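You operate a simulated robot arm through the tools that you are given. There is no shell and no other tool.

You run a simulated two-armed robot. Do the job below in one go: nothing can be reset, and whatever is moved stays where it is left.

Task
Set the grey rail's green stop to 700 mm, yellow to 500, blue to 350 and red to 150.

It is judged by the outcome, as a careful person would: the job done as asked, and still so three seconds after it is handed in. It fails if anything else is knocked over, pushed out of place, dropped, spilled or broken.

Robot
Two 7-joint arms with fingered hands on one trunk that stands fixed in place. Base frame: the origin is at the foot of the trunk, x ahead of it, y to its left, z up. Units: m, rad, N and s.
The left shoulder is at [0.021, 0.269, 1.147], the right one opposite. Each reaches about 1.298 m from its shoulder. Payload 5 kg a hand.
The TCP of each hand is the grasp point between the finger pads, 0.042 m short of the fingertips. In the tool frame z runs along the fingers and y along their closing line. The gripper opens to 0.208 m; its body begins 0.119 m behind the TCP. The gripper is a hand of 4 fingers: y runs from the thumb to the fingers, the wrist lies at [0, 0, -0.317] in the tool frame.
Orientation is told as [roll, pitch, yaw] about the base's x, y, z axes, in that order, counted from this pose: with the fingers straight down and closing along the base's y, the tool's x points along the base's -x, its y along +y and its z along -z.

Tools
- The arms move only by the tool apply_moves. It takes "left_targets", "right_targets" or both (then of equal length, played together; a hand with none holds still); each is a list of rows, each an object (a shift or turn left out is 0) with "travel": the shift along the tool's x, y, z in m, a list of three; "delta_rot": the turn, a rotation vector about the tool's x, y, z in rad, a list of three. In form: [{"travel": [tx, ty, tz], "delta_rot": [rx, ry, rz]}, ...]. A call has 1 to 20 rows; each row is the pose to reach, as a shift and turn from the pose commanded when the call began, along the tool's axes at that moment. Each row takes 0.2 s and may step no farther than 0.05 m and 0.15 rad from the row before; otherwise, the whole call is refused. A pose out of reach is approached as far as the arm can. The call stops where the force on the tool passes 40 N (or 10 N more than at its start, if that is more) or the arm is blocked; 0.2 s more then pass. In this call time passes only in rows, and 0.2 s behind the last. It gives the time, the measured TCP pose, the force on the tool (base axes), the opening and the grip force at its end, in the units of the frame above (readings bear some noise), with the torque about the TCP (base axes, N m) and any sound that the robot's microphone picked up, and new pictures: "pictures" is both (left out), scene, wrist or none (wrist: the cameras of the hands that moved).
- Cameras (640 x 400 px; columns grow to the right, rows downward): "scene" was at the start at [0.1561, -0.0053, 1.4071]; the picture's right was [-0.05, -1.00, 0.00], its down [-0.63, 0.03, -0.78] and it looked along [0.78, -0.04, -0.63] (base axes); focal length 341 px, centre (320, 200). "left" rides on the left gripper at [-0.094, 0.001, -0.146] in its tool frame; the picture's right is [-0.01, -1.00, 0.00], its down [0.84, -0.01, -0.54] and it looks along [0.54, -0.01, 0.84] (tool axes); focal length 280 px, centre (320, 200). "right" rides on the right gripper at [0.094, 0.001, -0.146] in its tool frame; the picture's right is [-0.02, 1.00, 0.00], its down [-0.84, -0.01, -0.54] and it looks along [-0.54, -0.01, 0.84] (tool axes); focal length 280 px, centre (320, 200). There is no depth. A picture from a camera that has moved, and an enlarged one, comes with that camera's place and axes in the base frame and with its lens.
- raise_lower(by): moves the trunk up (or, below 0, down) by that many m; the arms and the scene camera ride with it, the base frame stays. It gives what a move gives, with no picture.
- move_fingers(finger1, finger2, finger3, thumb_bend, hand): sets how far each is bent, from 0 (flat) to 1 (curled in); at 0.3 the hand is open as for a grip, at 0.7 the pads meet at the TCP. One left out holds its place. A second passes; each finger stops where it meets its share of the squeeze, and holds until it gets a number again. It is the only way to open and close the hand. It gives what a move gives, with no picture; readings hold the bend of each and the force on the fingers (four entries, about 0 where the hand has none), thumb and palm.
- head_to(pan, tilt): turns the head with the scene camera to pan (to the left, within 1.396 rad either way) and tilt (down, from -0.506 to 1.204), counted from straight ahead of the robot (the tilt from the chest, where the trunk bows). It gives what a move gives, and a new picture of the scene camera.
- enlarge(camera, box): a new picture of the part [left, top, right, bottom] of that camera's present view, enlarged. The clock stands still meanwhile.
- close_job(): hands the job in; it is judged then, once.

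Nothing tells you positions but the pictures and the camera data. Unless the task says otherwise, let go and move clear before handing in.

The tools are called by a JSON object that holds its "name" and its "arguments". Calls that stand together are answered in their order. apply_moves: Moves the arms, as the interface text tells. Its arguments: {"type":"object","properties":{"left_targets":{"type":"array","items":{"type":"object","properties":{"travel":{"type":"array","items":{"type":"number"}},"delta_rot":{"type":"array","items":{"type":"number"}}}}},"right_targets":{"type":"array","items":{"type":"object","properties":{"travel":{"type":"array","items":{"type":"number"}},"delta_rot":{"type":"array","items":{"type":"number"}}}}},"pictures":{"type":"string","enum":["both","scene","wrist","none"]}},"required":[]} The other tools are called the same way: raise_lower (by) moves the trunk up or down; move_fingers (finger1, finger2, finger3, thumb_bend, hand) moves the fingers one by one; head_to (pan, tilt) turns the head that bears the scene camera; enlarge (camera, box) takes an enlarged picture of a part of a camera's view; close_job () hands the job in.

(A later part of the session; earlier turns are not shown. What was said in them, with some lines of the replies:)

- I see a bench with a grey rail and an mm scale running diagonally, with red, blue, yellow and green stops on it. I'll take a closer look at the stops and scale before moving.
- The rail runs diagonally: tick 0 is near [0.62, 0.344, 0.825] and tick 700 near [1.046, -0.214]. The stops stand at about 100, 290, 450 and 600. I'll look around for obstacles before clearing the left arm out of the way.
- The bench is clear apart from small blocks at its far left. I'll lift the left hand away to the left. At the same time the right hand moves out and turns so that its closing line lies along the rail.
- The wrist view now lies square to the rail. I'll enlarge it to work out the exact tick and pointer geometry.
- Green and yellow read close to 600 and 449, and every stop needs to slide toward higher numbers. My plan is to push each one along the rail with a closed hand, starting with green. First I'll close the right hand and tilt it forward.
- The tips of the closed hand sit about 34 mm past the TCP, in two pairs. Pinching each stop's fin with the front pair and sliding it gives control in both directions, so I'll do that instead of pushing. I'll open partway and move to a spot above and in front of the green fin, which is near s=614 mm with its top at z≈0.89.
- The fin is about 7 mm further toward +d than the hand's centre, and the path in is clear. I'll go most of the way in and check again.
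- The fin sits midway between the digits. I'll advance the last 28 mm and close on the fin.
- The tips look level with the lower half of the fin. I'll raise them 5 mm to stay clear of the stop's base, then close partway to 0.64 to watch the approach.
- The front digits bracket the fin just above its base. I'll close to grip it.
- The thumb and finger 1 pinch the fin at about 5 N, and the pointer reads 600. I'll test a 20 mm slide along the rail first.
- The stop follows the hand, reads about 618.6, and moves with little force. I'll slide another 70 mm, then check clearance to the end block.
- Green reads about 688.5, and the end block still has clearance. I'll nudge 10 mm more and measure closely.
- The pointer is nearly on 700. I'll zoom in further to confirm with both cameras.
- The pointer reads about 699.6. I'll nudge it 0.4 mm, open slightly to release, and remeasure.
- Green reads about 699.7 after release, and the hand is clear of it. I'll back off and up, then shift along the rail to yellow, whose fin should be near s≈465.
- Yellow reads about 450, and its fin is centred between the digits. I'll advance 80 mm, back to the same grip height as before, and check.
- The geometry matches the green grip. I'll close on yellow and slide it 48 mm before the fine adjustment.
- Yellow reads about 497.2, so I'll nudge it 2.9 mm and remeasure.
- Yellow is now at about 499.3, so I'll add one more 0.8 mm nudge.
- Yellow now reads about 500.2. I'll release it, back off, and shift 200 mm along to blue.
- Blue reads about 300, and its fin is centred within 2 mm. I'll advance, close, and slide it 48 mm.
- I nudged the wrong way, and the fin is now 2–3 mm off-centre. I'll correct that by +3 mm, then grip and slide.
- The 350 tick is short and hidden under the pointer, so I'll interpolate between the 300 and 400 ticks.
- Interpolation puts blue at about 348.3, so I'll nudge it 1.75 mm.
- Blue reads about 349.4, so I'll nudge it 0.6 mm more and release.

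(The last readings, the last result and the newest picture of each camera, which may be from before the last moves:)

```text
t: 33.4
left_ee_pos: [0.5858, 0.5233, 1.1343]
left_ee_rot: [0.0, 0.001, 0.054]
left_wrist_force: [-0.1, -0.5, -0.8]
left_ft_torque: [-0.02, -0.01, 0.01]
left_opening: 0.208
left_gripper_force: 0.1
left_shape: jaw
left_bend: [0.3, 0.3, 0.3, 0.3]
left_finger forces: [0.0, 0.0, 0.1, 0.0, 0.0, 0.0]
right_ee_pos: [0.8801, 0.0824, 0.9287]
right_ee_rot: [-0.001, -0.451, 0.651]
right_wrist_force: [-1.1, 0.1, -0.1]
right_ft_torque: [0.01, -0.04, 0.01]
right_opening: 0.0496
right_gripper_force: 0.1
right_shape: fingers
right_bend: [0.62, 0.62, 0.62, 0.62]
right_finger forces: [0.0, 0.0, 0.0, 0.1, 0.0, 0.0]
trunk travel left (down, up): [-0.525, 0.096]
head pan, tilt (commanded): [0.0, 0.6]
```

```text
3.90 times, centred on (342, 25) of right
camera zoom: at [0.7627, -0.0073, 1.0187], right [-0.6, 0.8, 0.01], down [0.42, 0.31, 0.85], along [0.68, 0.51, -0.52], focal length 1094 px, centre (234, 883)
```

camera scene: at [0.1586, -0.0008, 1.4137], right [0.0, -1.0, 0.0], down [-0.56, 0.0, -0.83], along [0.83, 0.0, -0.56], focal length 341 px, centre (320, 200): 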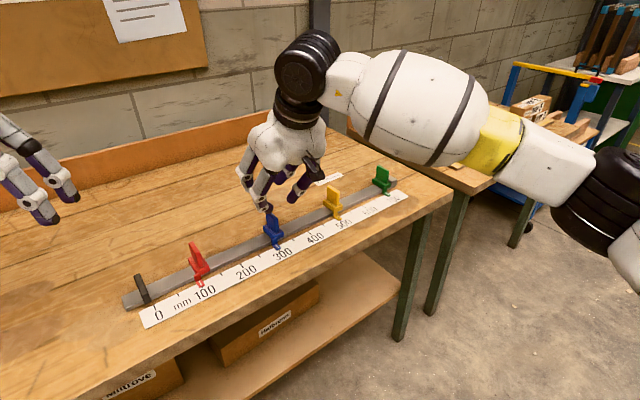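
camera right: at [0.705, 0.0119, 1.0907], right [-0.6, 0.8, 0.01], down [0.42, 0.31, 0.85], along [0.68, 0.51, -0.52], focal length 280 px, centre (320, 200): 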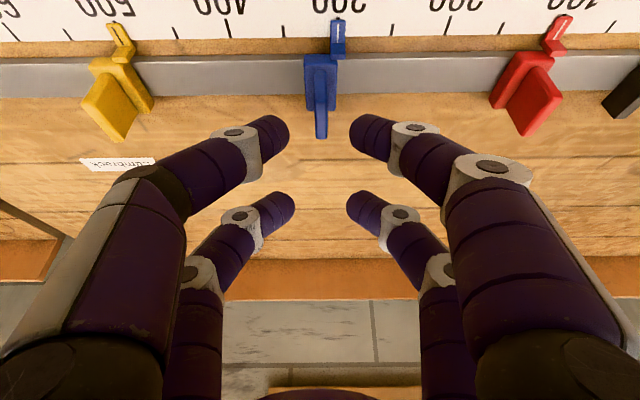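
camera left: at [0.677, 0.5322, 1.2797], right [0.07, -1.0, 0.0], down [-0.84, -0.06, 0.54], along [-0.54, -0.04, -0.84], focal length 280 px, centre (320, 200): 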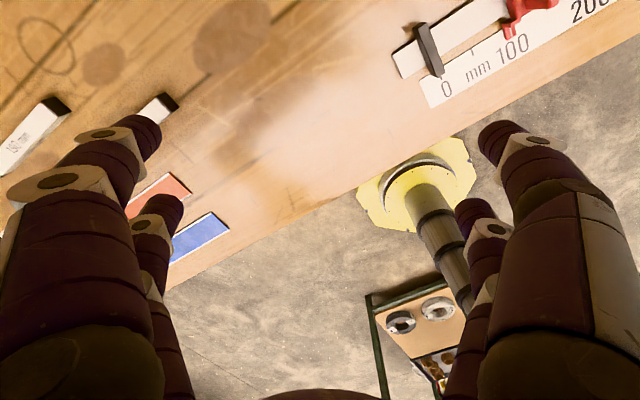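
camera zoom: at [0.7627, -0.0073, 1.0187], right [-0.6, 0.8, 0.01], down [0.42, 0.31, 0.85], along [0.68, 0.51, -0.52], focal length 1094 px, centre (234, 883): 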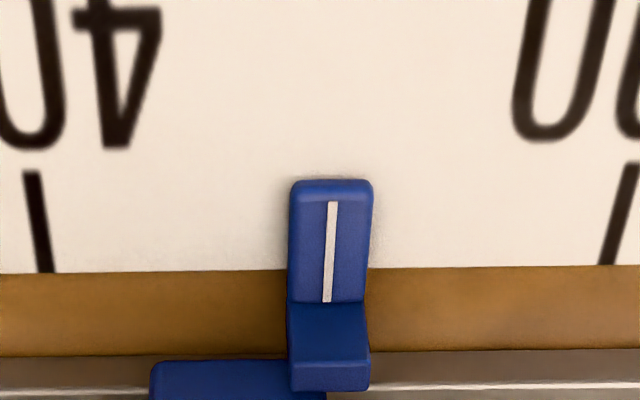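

Blue now reads about 350.1. I'll retreat and shift 250 mm along to red, which reads near 100.

{"name": "apply_moves", "arguments": {"right_targets": [{"travel": [0, 0, -0.035]}, {"travel": [0, 0, -0.07]}, {"travel": [0, 0.045, -0.08]}, {"travel": [0, 0.09, -0.08]}, {"travel": [0, 0.135, -0.08]}, {"travel": [0, 0.18, -0.08]}, {"travel": [0, 0.225, -0.08]}, {"travel": [0, 0.25, -0.08]}], "pictures": "both"}}

{"name": "enlarge", "arguments": {"camera": "right", "box": [200, 0, 440, 150]}}

```text
t: 35.2
left_ee_pos: [0.5862, 0.5226, 1.1347]
left_ee_rot: [-0.001, 0.0, 0.053]
left_wrist_force: [-0.2, 0.2, 1.0]
left_ft_torque: [-0.03, -0.04, 0.03]
left_opening: 0.2081
left_gripper_force: 0.0
left_shape: jaw
left_bend: [0.3, 0.3, 0.3, 0.3]
left_finger forces: [0.0, 0.1, 0.0, 0.0, 0.0, 0.0]
right_ee_pos: [0.7021, 0.2607, 1.0015]
right_ee_rot: [0.0, -0.45, 0.65]
right_wrist_force: [-0.3, -0.5, 0.5]
right_ft_torque: [0.0, 0.04, -0.04]
right_opening: 0.05
right_gripper_force: 0.0
right_shape: fingers
right_bend: [0.62, 0.62, 0.62, 0.62]
right_finger forces: [0.0, 0.0, 0.0, 0.1, 0.0, 0.0]
trunk travel left (down, up): [-0.525, 0.096]
head pan, tilt (commanded): [0.0, 0.6]
camera scene: at [0.1586, -0.0011, 1.4137], right [0.0, -1.0, 0.0], down [-0.56, 0.0, -0.83], along [0.83, 0.0, -0.56], focal length 341 px, centre (320, 200)
camera right: at [0.5844, 0.1708, 1.0907], right [-0.6, 0.8, 0.01], down [0.42, 0.31, 0.85], along [0.68, 0.51, -0.52], focal length 280 px, centre (320, 200)
```

scene: 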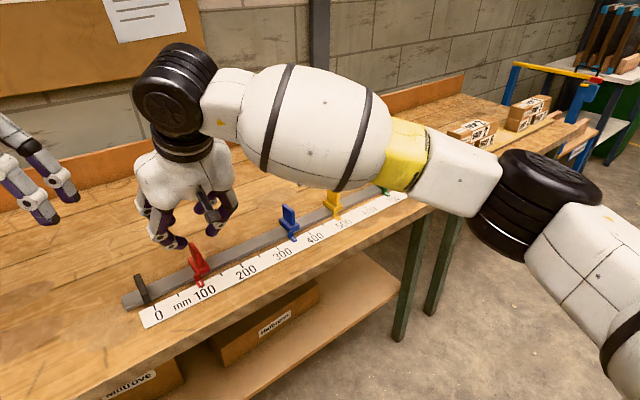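
right: 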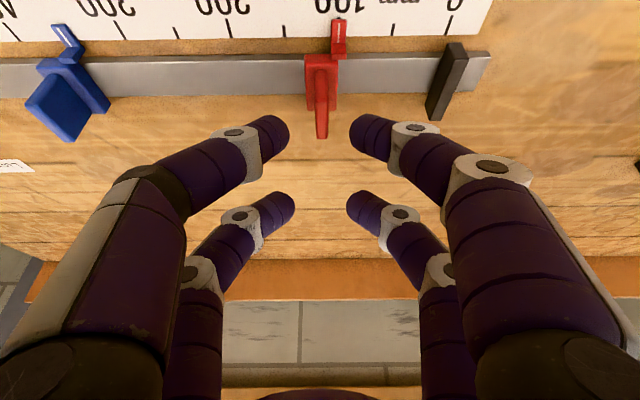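

```text
2.67 times, centred on (320, 75) of right
camera zoom: at [0.5844, 0.1708, 1.0907], right [-0.6, 0.8, 0.01], down [0.42, 0.31, 0.85], along [0.68, 0.51, -0.52], focal length 748 px, centre (320, 533)
```

zoom: 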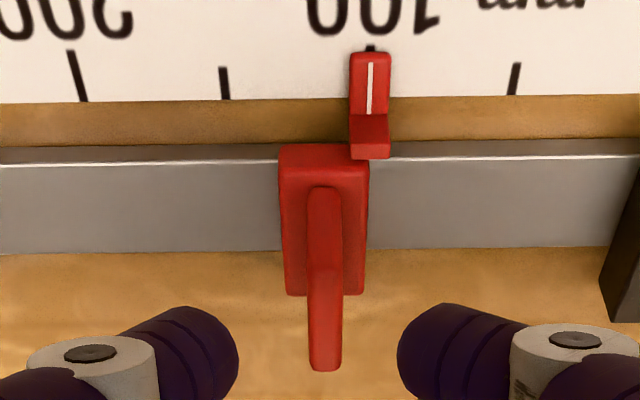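

Red reads about 100, with its fin 2.5 mm toward +y from the hand's centre. I'll correct for that while advancing, then check.

{"name": "apply_moves", "arguments": {"right_targets": [{"travel": [0, 0.002, 0.04]}, {"travel": [0, 0.0025, 0.07]}, {"travel": [0, 0.0025, 0.08]}], "pictures": "none"}}

{"name": "enlarge", "arguments": {"camera": "right", "box": [220, 0, 420, 190]}}

{"name": "enlarge", "arguments": {"camera": "scene", "box": [130, 190, 240, 300]}}

```text
t: 36.0
left_ee_pos: [0.5856, 0.5237, 1.1335]
left_ee_rot: [0.001, -0.001, 0.054]
left_wrist_force: [-0.8, 0.9, 0.8]
left_ft_torque: [-0.03, 0.0, 0.04]
left_opening: 0.208
left_gripper_force: 0.1
left_shape: jaw
left_bend: [0.3, 0.3, 0.3, 0.3]
left_finger forces: [0.0, 0.1, 0.1, 0.0, 0.1, 0.1]
right_ee_pos: [0.7295, 0.2834, 0.9286]
right_ee_rot: [-0.001, -0.45, 0.651]
right_wrist_force: [0.6, 0.3, -0.2]
right_ft_torque: [-0.02, -0.02, -0.02]
right_opening: 0.0498
right_gripper_force: 0.0
right_shape: fingers
right_bend: [0.62, 0.62, 0.62, 0.62]
right_finger forces: [0.0, 0.0, 0.0, 0.0, 0.1, 0.0]
trunk travel left (down, up): [-0.525, 0.096]
head pan, tilt (commanded): [0.0, 0.6]
```

```text
2.11 times, centred on (320, 95) of right
camera zoom: at [0.6098, 0.1938, 1.0187], right [-0.6, 0.8, 0.01], down [0.42, 0.31, 0.85], along [0.68, 0.51, -0.52], focal length 590 px, centre (320, 421)
```

zoom: 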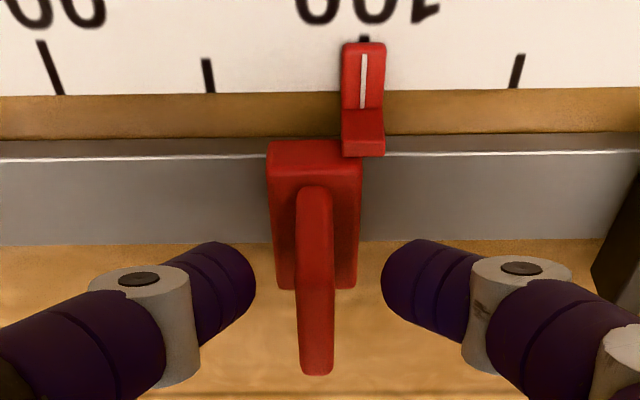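

```text
3.64 times, centred on (185, 245) of scene
camera zoom: at [0.1588, -0.0011, 1.4136], right [0.0, -1.0, 0.0], down [-0.57, 0.0, -0.82], along [0.82, 0.0, -0.57], focal length 1240 px, centre (811, 36)
```

zoom: 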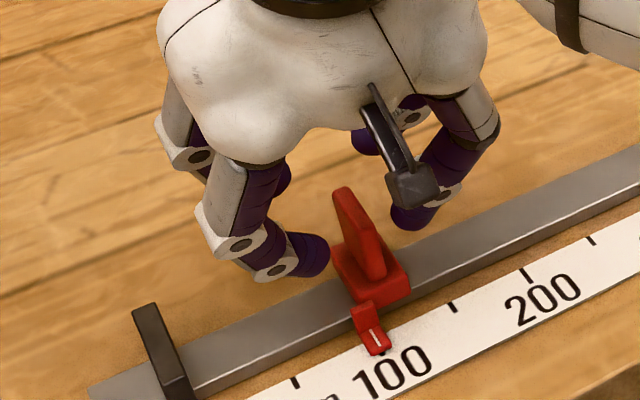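

The fin is centred to within 1 mm. I'll grip red and slide it 48.5 mm.

{"name": "move_fingers", "arguments": {"hand": "right", "finger1": 0.71, "finger2": 0.71, "finger3": 0.71, "thumb_bend": 0.71}}

{"name": "apply_moves", "arguments": {"right_targets": [{"travel": [0, -0.005, 0]}, {"travel": [0, -0.015, 0]}, {"travel": [0, -0.025, 0]}, {"travel": [0, -0.035, 0]}, {"travel": [0, -0.045, 0]}, {"travel": [0, -0.0485, 0]}, {"travel": [0, -0.0485, 0]}], "pictures": "wrist"}}

{"name": "enlarge", "arguments": {"camera": "right", "box": [260, 0, 424, 50]}}

```text
t: 37.0
left_ee_pos: [0.5858, 0.5237, 1.135]
left_ee_rot: [0.0, 0.001, 0.054]
left_wrist_force: [0.2, 0.2, 0.4]
left_ft_torque: [0.01, 0.0, -0.02]
left_opening: 0.2078
left_gripper_force: 0.1
left_shape: jaw
left_bend: [0.3, 0.3, 0.3, 0.3]
left_finger forces: [0.0, 0.0, 0.0, 0.1, 0.1, 0.0]
right_ee_pos: [0.727, 0.2823, 0.9287]
right_ee_rot: [0.001, -0.45, 0.651]
right_wrist_force: [2.5, -0.1, -2.9]
right_ft_torque: [0.0, -0.09, 0.01]
right_opening: 0.0183
right_gripper_force: 5.5
right_shape: fingers
right_bend: [0.68, 0.71, 0.71, 0.69]
right_finger forces: [4.5, 0.1, 0.0, 0.0, 5.9, 0.1]
trunk travel left (down, up): [-0.525, 0.096]
head pan, tilt (commanded): [0.0, 0.6]
```

```text
t: 38.6
left_ee_pos: [0.5855, 0.5235, 1.1339]
left_ee_rot: [0.0, 0.0, 0.053]
left_wrist_force: [0.3, 0.1, 1.0]
left_ft_torque: [-0.03, -0.04, 0.0]
left_opening: 0.2079
left_gripper_force: 0.0
left_shape: jaw
left_bend: [0.3, 0.3, 0.3, 0.3]
left_finger forces: [0.0, 0.0, 0.1, 0.0, 0.0, 0.0]
right_ee_pos: [0.758, 0.2438, 0.9288]
right_ee_rot: [0.001, -0.449, 0.652]
right_wrist_force: [0.3, -0.9, -2.3]
right_ft_torque: [-0.02, -0.05, 0.0]
right_opening: 0.0184
right_gripper_force: 5.0
right_shape: fingers
right_bend: [0.68, 0.71, 0.71, 0.69]
right_finger forces: [4.5, 0.1, 0.1, 0.0, 5.8, 0.1]
trunk travel left (down, up): [-0.525, 0.096]
head pan, tilt (commanded): [0.0, 0.6]
camera right: at [0.6395, 0.1547, 1.019], right [-0.6, 0.8, 0.01], down [0.42, 0.31, 0.85], along [0.68, 0.51, -0.52], focal length 280 px, centre (320, 200)
```

right: 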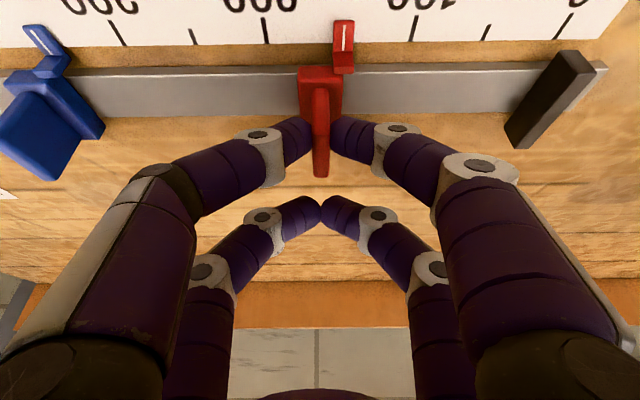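

```text
3.90 times, centred on (342, 25) of right
camera zoom: at [0.6395, 0.1547, 1.019], right [-0.6, 0.8, 0.01], down [0.42, 0.31, 0.85], along [0.68, 0.51, -0.52], focal length 1094 px, centre (234, 883)
```

zoom: 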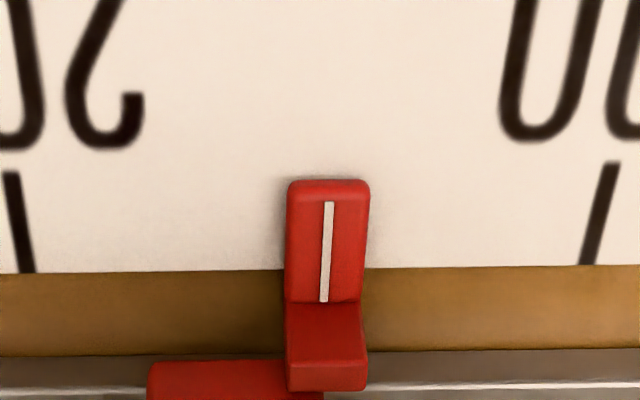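

Red reads about 147.4, so I'll nudge it 2.7 mm.

{"name": "apply_moves", "arguments": {"right_targets": [{"travel": [0, -0.0027, 0]}, {"travel": [0, -0.0027, 0]}], "pictures": "none"}}

{"name": "enlarge", "arguments": {"camera": "right", "box": [260, 0, 424, 50]}}

```text
t: 39.2
left_ee_pos: [0.585, 0.5232, 1.134]
left_ee_rot: [0.0, 0.0, 0.055]
left_wrist_force: [-0.2, -1.2, -0.6]
left_ft_torque: [0.05, 0.01, 0.02]
left_opening: 0.208
left_gripper_force: 0.2
left_shape: jaw
left_bend: [0.3, 0.3, 0.3, 0.3]
left_finger forces: [0.1, 0.0, 0.0, 0.0, 0.1, 0.0]
right_ee_pos: [0.7576, 0.2414, 0.9281]
right_ee_rot: [0.001, -0.451, 0.65]
right_wrist_force: [1.0, 0.2, -2.2]
right_ft_torque: [0.02, -0.04, 0.01]
right_opening: 0.0182
right_gripper_force: 5.4
right_shape: fingers
right_bend: [0.68, 0.71, 0.71, 0.69]
right_finger forces: [5.2, 0.1, 0.1, 0.0, 5.0, 0.1]
trunk travel left (down, up): [-0.525, 0.096]
head pan, tilt (commanded): [0.0, 0.6]
```

```text
3.90 times, centred on (342, 25) of right
camera zoom: at [0.641, 0.1527, 1.019], right [-0.6, 0.8, 0.01], down [0.42, 0.31, 0.85], along [0.68, 0.51, -0.52], focal length 1094 px, centre (234, 883)
```

zoom: 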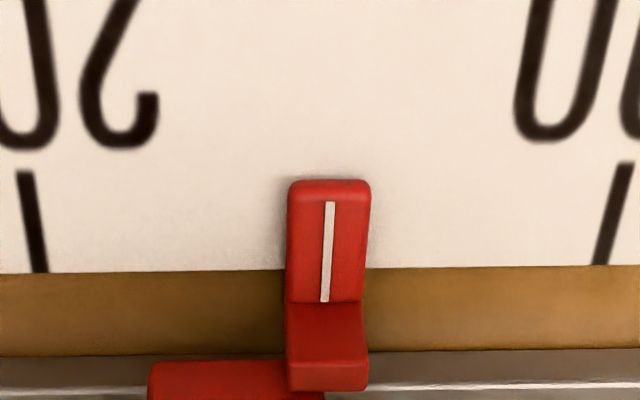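

Red reads about 149.5. I'll make a last 0.6 mm nudge and then release.

{"name": "apply_moves", "arguments": {"right_targets": [{"travel": [0, -0.0006, 0]}, {"travel": [0, -0.0006, 0]}], "pictures": "none"}}

{"name": "move_fingers", "arguments": {"hand": "right", "finger1": 0.62, "finger2": 0.62, "finger3": 0.62, "thumb_bend": 0.62}}

{"name": "enlarge", "arguments": {"camera": "right", "box": [260, 0, 424, 50]}}

```text
t: 39.8
left_ee_pos: [0.5853, 0.5237, 1.134]
left_ee_rot: [0.0, 0.0, 0.055]
left_wrist_force: [0.4, -0.2, 0.5]
left_ft_torque: [0.02, -0.01, -0.01]
left_opening: 0.2078
left_gripper_force: 0.1
left_shape: jaw
left_bend: [0.3, 0.3, 0.3, 0.3]
left_finger forces: [0.0, 0.1, 0.1, 0.0, 0.1, 0.1]
right_ee_pos: [0.7591, 0.2414, 0.929]
right_ee_rot: [0.0, -0.451, 0.652]
right_wrist_force: [-0.8, 1.0, -1.1]
right_ft_torque: [0.04, 0.0, -0.01]
right_opening: 0.0183
right_gripper_force: 5.0
right_shape: fingers
right_bend: [0.68, 0.71, 0.71, 0.69]
right_finger forces: [5.4, 0.0, 0.1, 0.0, 4.9, 0.1]
trunk travel left (down, up): [-0.525, 0.096]
head pan, tilt (commanded): [0.0, 0.6]
```

```text
t: 40.8
left_ee_pos: [0.5848, 0.5237, 1.1349]
left_ee_rot: [-0.002, -0.001, 0.055]
left_wrist_force: [0.6, 0.2, 0.0]
left_ft_torque: [0.0, 0.02, 0.01]
left_opening: 0.2081
left_gripper_force: 0.0
left_shape: jaw
left_bend: [0.3, 0.3, 0.3, 0.3]
left_finger forces: [0.0, 0.0, 0.0, 0.1, 0.0, 0.0]
right_ee_pos: [0.7591, 0.2422, 0.929]
right_ee_rot: [0.0, -0.452, 0.651]
right_wrist_force: [-0.1, 0.0, -0.7]
right_ft_torque: [0.05, -0.01, 0.0]
right_opening: 0.0494
right_gripper_force: 0.0
right_shape: fingers
right_bend: [0.62, 0.62, 0.62, 0.62]
right_finger forces: [0.0, 0.0, 0.0, 0.0, 0.0, 0.0]
trunk travel left (down, up): [-0.525, 0.096]
head pan, tilt (commanded): [0.0, 0.6]
```

```text
3.90 times, centred on (342, 25) of right
camera zoom: at [0.6411, 0.1524, 1.0189], right [-0.6, 0.8, 0.01], down [0.42, 0.31, 0.85], along [0.68, 0.51, -0.52], focal length 1094 px, centre (234, 883)
```

zoom: 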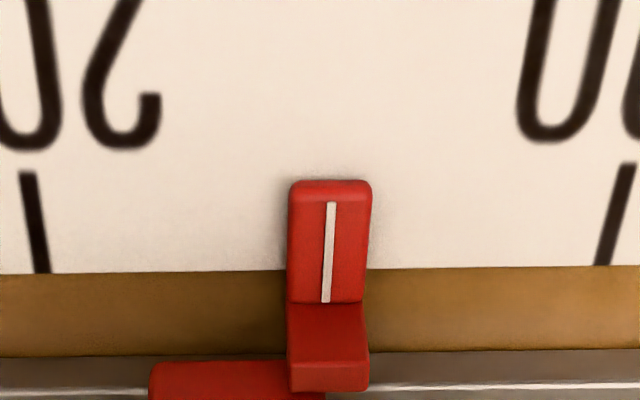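

Red reads about 149.7 after release. I'll back the hand off and glide above the rail to recheck the other stops with the wrist camera.

{"name": "apply_moves", "arguments": {"right_targets": [{"travel": [0, 0, -0.035]}, {"travel": [0, 0, -0.07]}, {"travel": [0, 0, -0.1]}, {"travel": [0, -0.045, -0.11]}, {"travel": [0, -0.09, -0.12]}, {"travel": [0, -0.135, -0.12]}, {"travel": [0, -0.18, -0.12]}, {"travel": [0, -0.225, -0.12]}, {"travel": [0, -0.265, -0.12]}], "pictures": "both"}}

{"name": "enlarge", "arguments": {"camera": "right", "box": [120, 0, 320, 100]}}

{"name": "enlarge", "arguments": {"camera": "right", "box": [320, 0, 520, 100]}}

```text
t: 42.8
left_ee_pos: [0.5854, 0.5214, 1.1344]
left_ee_rot: [0.001, 0.0, 0.053]
left_wrist_force: [-0.1, -0.4, -0.3]
left_ft_torque: [0.11, 0.03, 0.02]
left_opening: 0.2079
left_gripper_force: 0.1
left_shape: jaw
left_bend: [0.3, 0.3, 0.3, 0.3]
left_finger forces: [0.0, 0.0, 0.0, 0.1, 0.0, 0.0]
right_ee_pos: [0.8785, -0.0021, 1.0372]
right_ee_rot: [0.001, -0.45, 0.653]
right_wrist_force: [0.0, 1.0, 0.2]
right_ft_torque: [-0.02, -0.05, -0.02]
right_opening: 0.0499
right_gripper_force: 0.1
right_shape: fingers
right_bend: [0.62, 0.62, 0.62, 0.62]
right_finger forces: [0.0, 0.0, 0.0, 0.0, 0.1, 0.0]
trunk travel left (down, up): [-0.525, 0.096]
head pan, tilt (commanded): [0.0, 0.6]
camera scene: at [0.1589, -0.0018, 1.4136], right [0.0, -1.0, 0.0], down [-0.57, 0.0, -0.82], along [0.82, 0.0, -0.57], focal length 341 px, centre (320, 200)
camera right: at [0.7604, -0.0913, 1.1269], right [-0.6, 0.8, 0.01], down [0.42, 0.31, 0.85], along [0.68, 0.51, -0.52], focal length 280 px, centre (320, 200)
```

scene: 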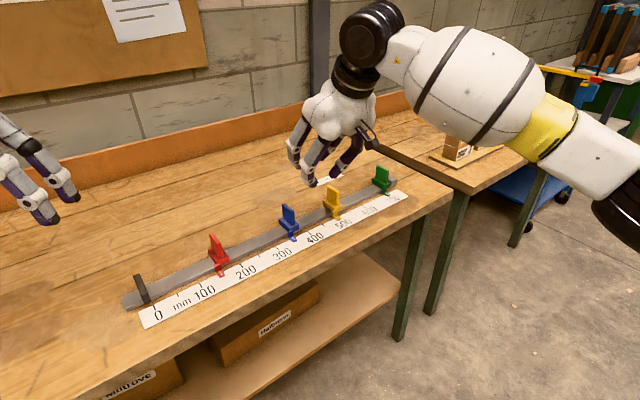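
right: 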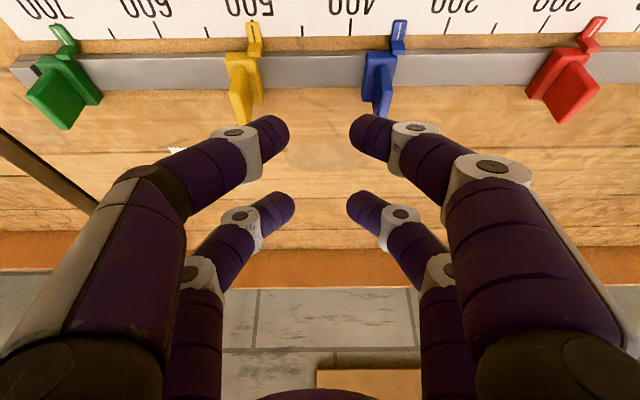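

```text
3.20 times, centred on (220, 50) of right
camera zoom: at [0.7604, -0.0913, 1.1269], right [-0.6, 0.8, 0.01], down [0.42, 0.31, 0.85], along [0.68, 0.51, -0.52], focal length 897 px, centre (640, 680)
```

zoom: 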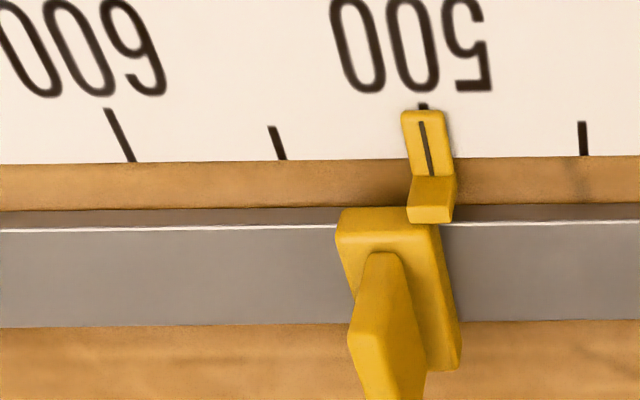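

```text
3.20 times, centred on (420, 50) of right
camera zoom: at [0.7604, -0.0913, 1.1269], right [-0.6, 0.8, 0.01], down [0.42, 0.31, 0.85], along [0.68, 0.51, -0.52], focal length 897 px, centre (0, 680)
```

zoom: 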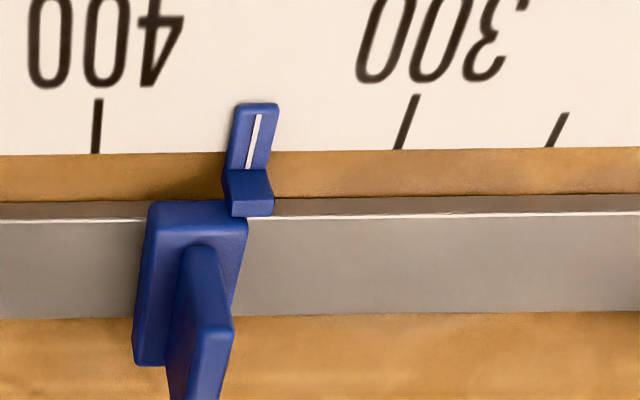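

Yellow and blue hold at 500 and 350. I'll check green and red from here as well.

{"name": "enlarge", "arguments": {"camera": "right", "box": [0, 0, 140, 80]}}

{"name": "enlarge", "arguments": {"camera": "scene", "box": [355, 155, 419, 215]}}

{"name": "enlarge", "arguments": {"camera": "scene", "box": [120, 200, 320, 325]}}

```text
4.57 times, centred on (70, 40) of right
camera zoom: at [0.7604, -0.0913, 1.1269], right [-0.6, 0.8, 0.01], down [0.42, 0.31, 0.85], along [0.68, 0.51, -0.52], focal length 1282 px, centre (1463, 931)
```

zoom: 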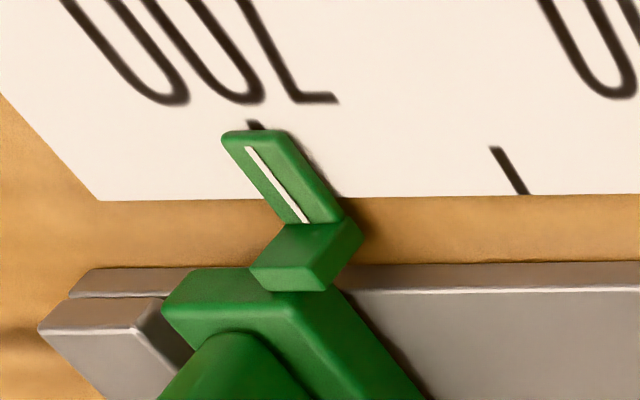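

```text
6.67 times, centred on (387, 185) of scene
camera zoom: at [0.1589, -0.0018, 1.4136], right [0.0, -1.0, 0.0], down [-0.57, 0.0, -0.82], along [0.82, 0.0, -0.57], focal length 2272 px, centre (-127, 300)
```

zoom: 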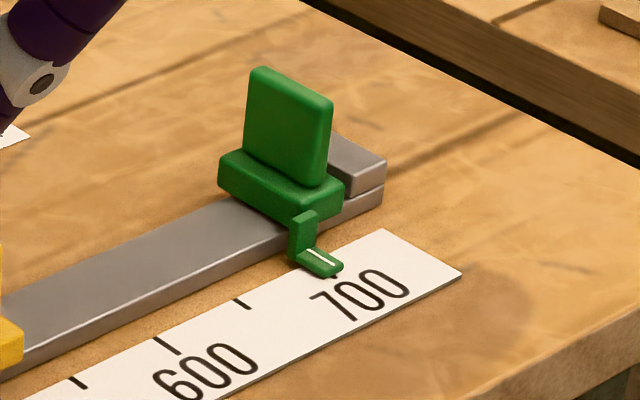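

```text
3.20 times, centred on (220, 262) of scene
camera zoom: at [0.1589, -0.0018, 1.4136], right [0.0, -1.0, 0.0], down [-0.57, 0.0, -0.82], along [0.82, 0.0, -0.57], focal length 1091 px, centre (640, 0)
```

zoom: 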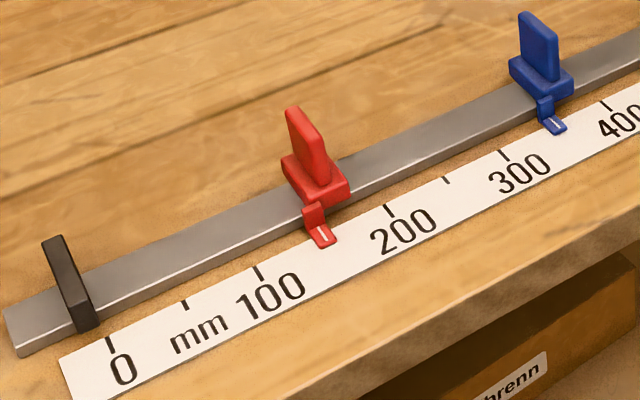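

All four stops sit on their marks: green 700, yellow 500, blue 350 and red 150. I'll pull the right hand clear before handing in.

{"name": "apply_moves", "arguments": {"right_targets": [{"travel": [0, -0.02, -0.04]}, {"travel": [0, -0.04, -0.08]}, {"travel": [0, -0.06, -0.12]}, {"travel": [0.02, -0.08, -0.15]}, {"travel": [0.02, -0.08, -0.15]}], "pictures": "scene"}}

{"name": "enlarge", "arguments": {"camera": "scene", "box": [110, 150, 430, 340]}}

```text
t: 44.0
left_ee_pos: [0.5858, 0.5259, 1.1322]
left_ee_rot: [-0.001, 0.0, 0.052]
left_wrist_force: [0.6, -0.1, -0.2]
left_ft_torque: [-0.09, 0.0, 0.0]
left_opening: 0.2077
left_gripper_force: 0.0
left_shape: jaw
left_bend: [0.3, 0.3, 0.3, 0.3]
left_finger forces: [0.0, 0.1, 0.1, 0.0, 0.0, 0.0]
right_ee_pos: [0.861, -0.1139, 1.1638]
right_ee_rot: [-0.001, -0.45, 0.655]
right_wrist_force: [-0.5, 0.1, -0.1]
right_ft_torque: [-0.09, 0.02, 0.01]
right_opening: 0.0503
right_gripper_force: 0.1
right_shape: fingers
right_bend: [0.62, 0.62, 0.62, 0.62]
right_finger forces: [0.0, 0.1, 0.0, 0.1, 0.0, 0.0]
trunk travel left (down, up): [-0.525, 0.096]
head pan, tilt (commanded): [0.0, 0.6]
camera scene: at [0.1588, -0.0005, 1.4135], right [0.0, -1.0, 0.0], down [-0.57, 0.0, -0.82], along [0.82, 0.0, -0.57], focal length 341 px, centre (320, 200)
```

scene: 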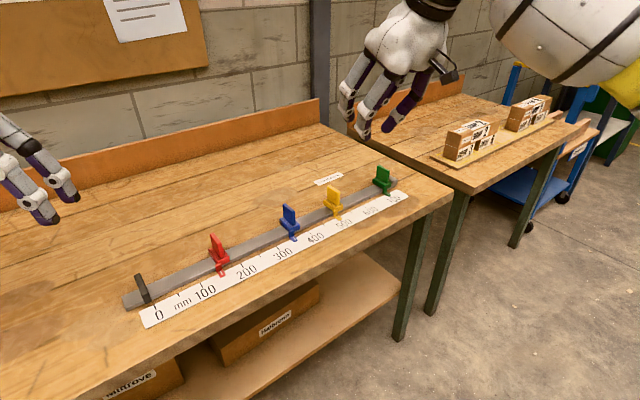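

```text
2.00 times, centred on (270, 245) of scene
camera zoom: at [0.1588, -0.0005, 1.4135], right [0.0, -1.0, 0.0], down [-0.57, 0.0, -0.82], along [0.82, 0.0, -0.57], focal length 682 px, centre (420, 110)
```

zoom: 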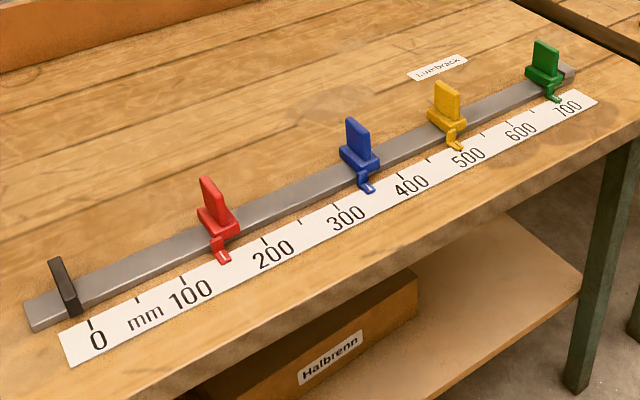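

All four stops are at their marks, nothing else on the bench has moved, and both hands are clear. I'm handing the job in.

{"name": "close_job", "arguments": {}}

```text
The job is handed in.
```

The job is handed in. I read each stop through the wrist camera, and all four are within about half a millimetre of their marks:

| Stop | Target (mm) | Reading (mm) |
|---|---|---|
| Green | 700 | about 699.6 |
| Yellow | 500 | about 500.2 |
| Blue | 350 | about 350.0 |
| Red | 150 | about 149.6 |

The 350 and 150 ticks were hidden under the pointers. I read blue and red by interpolating between the 100 mm ticks on either side, so those two are slightly less direct.

In the last pictures nothing else on the bench had moved, and both hands were clear of the rail.
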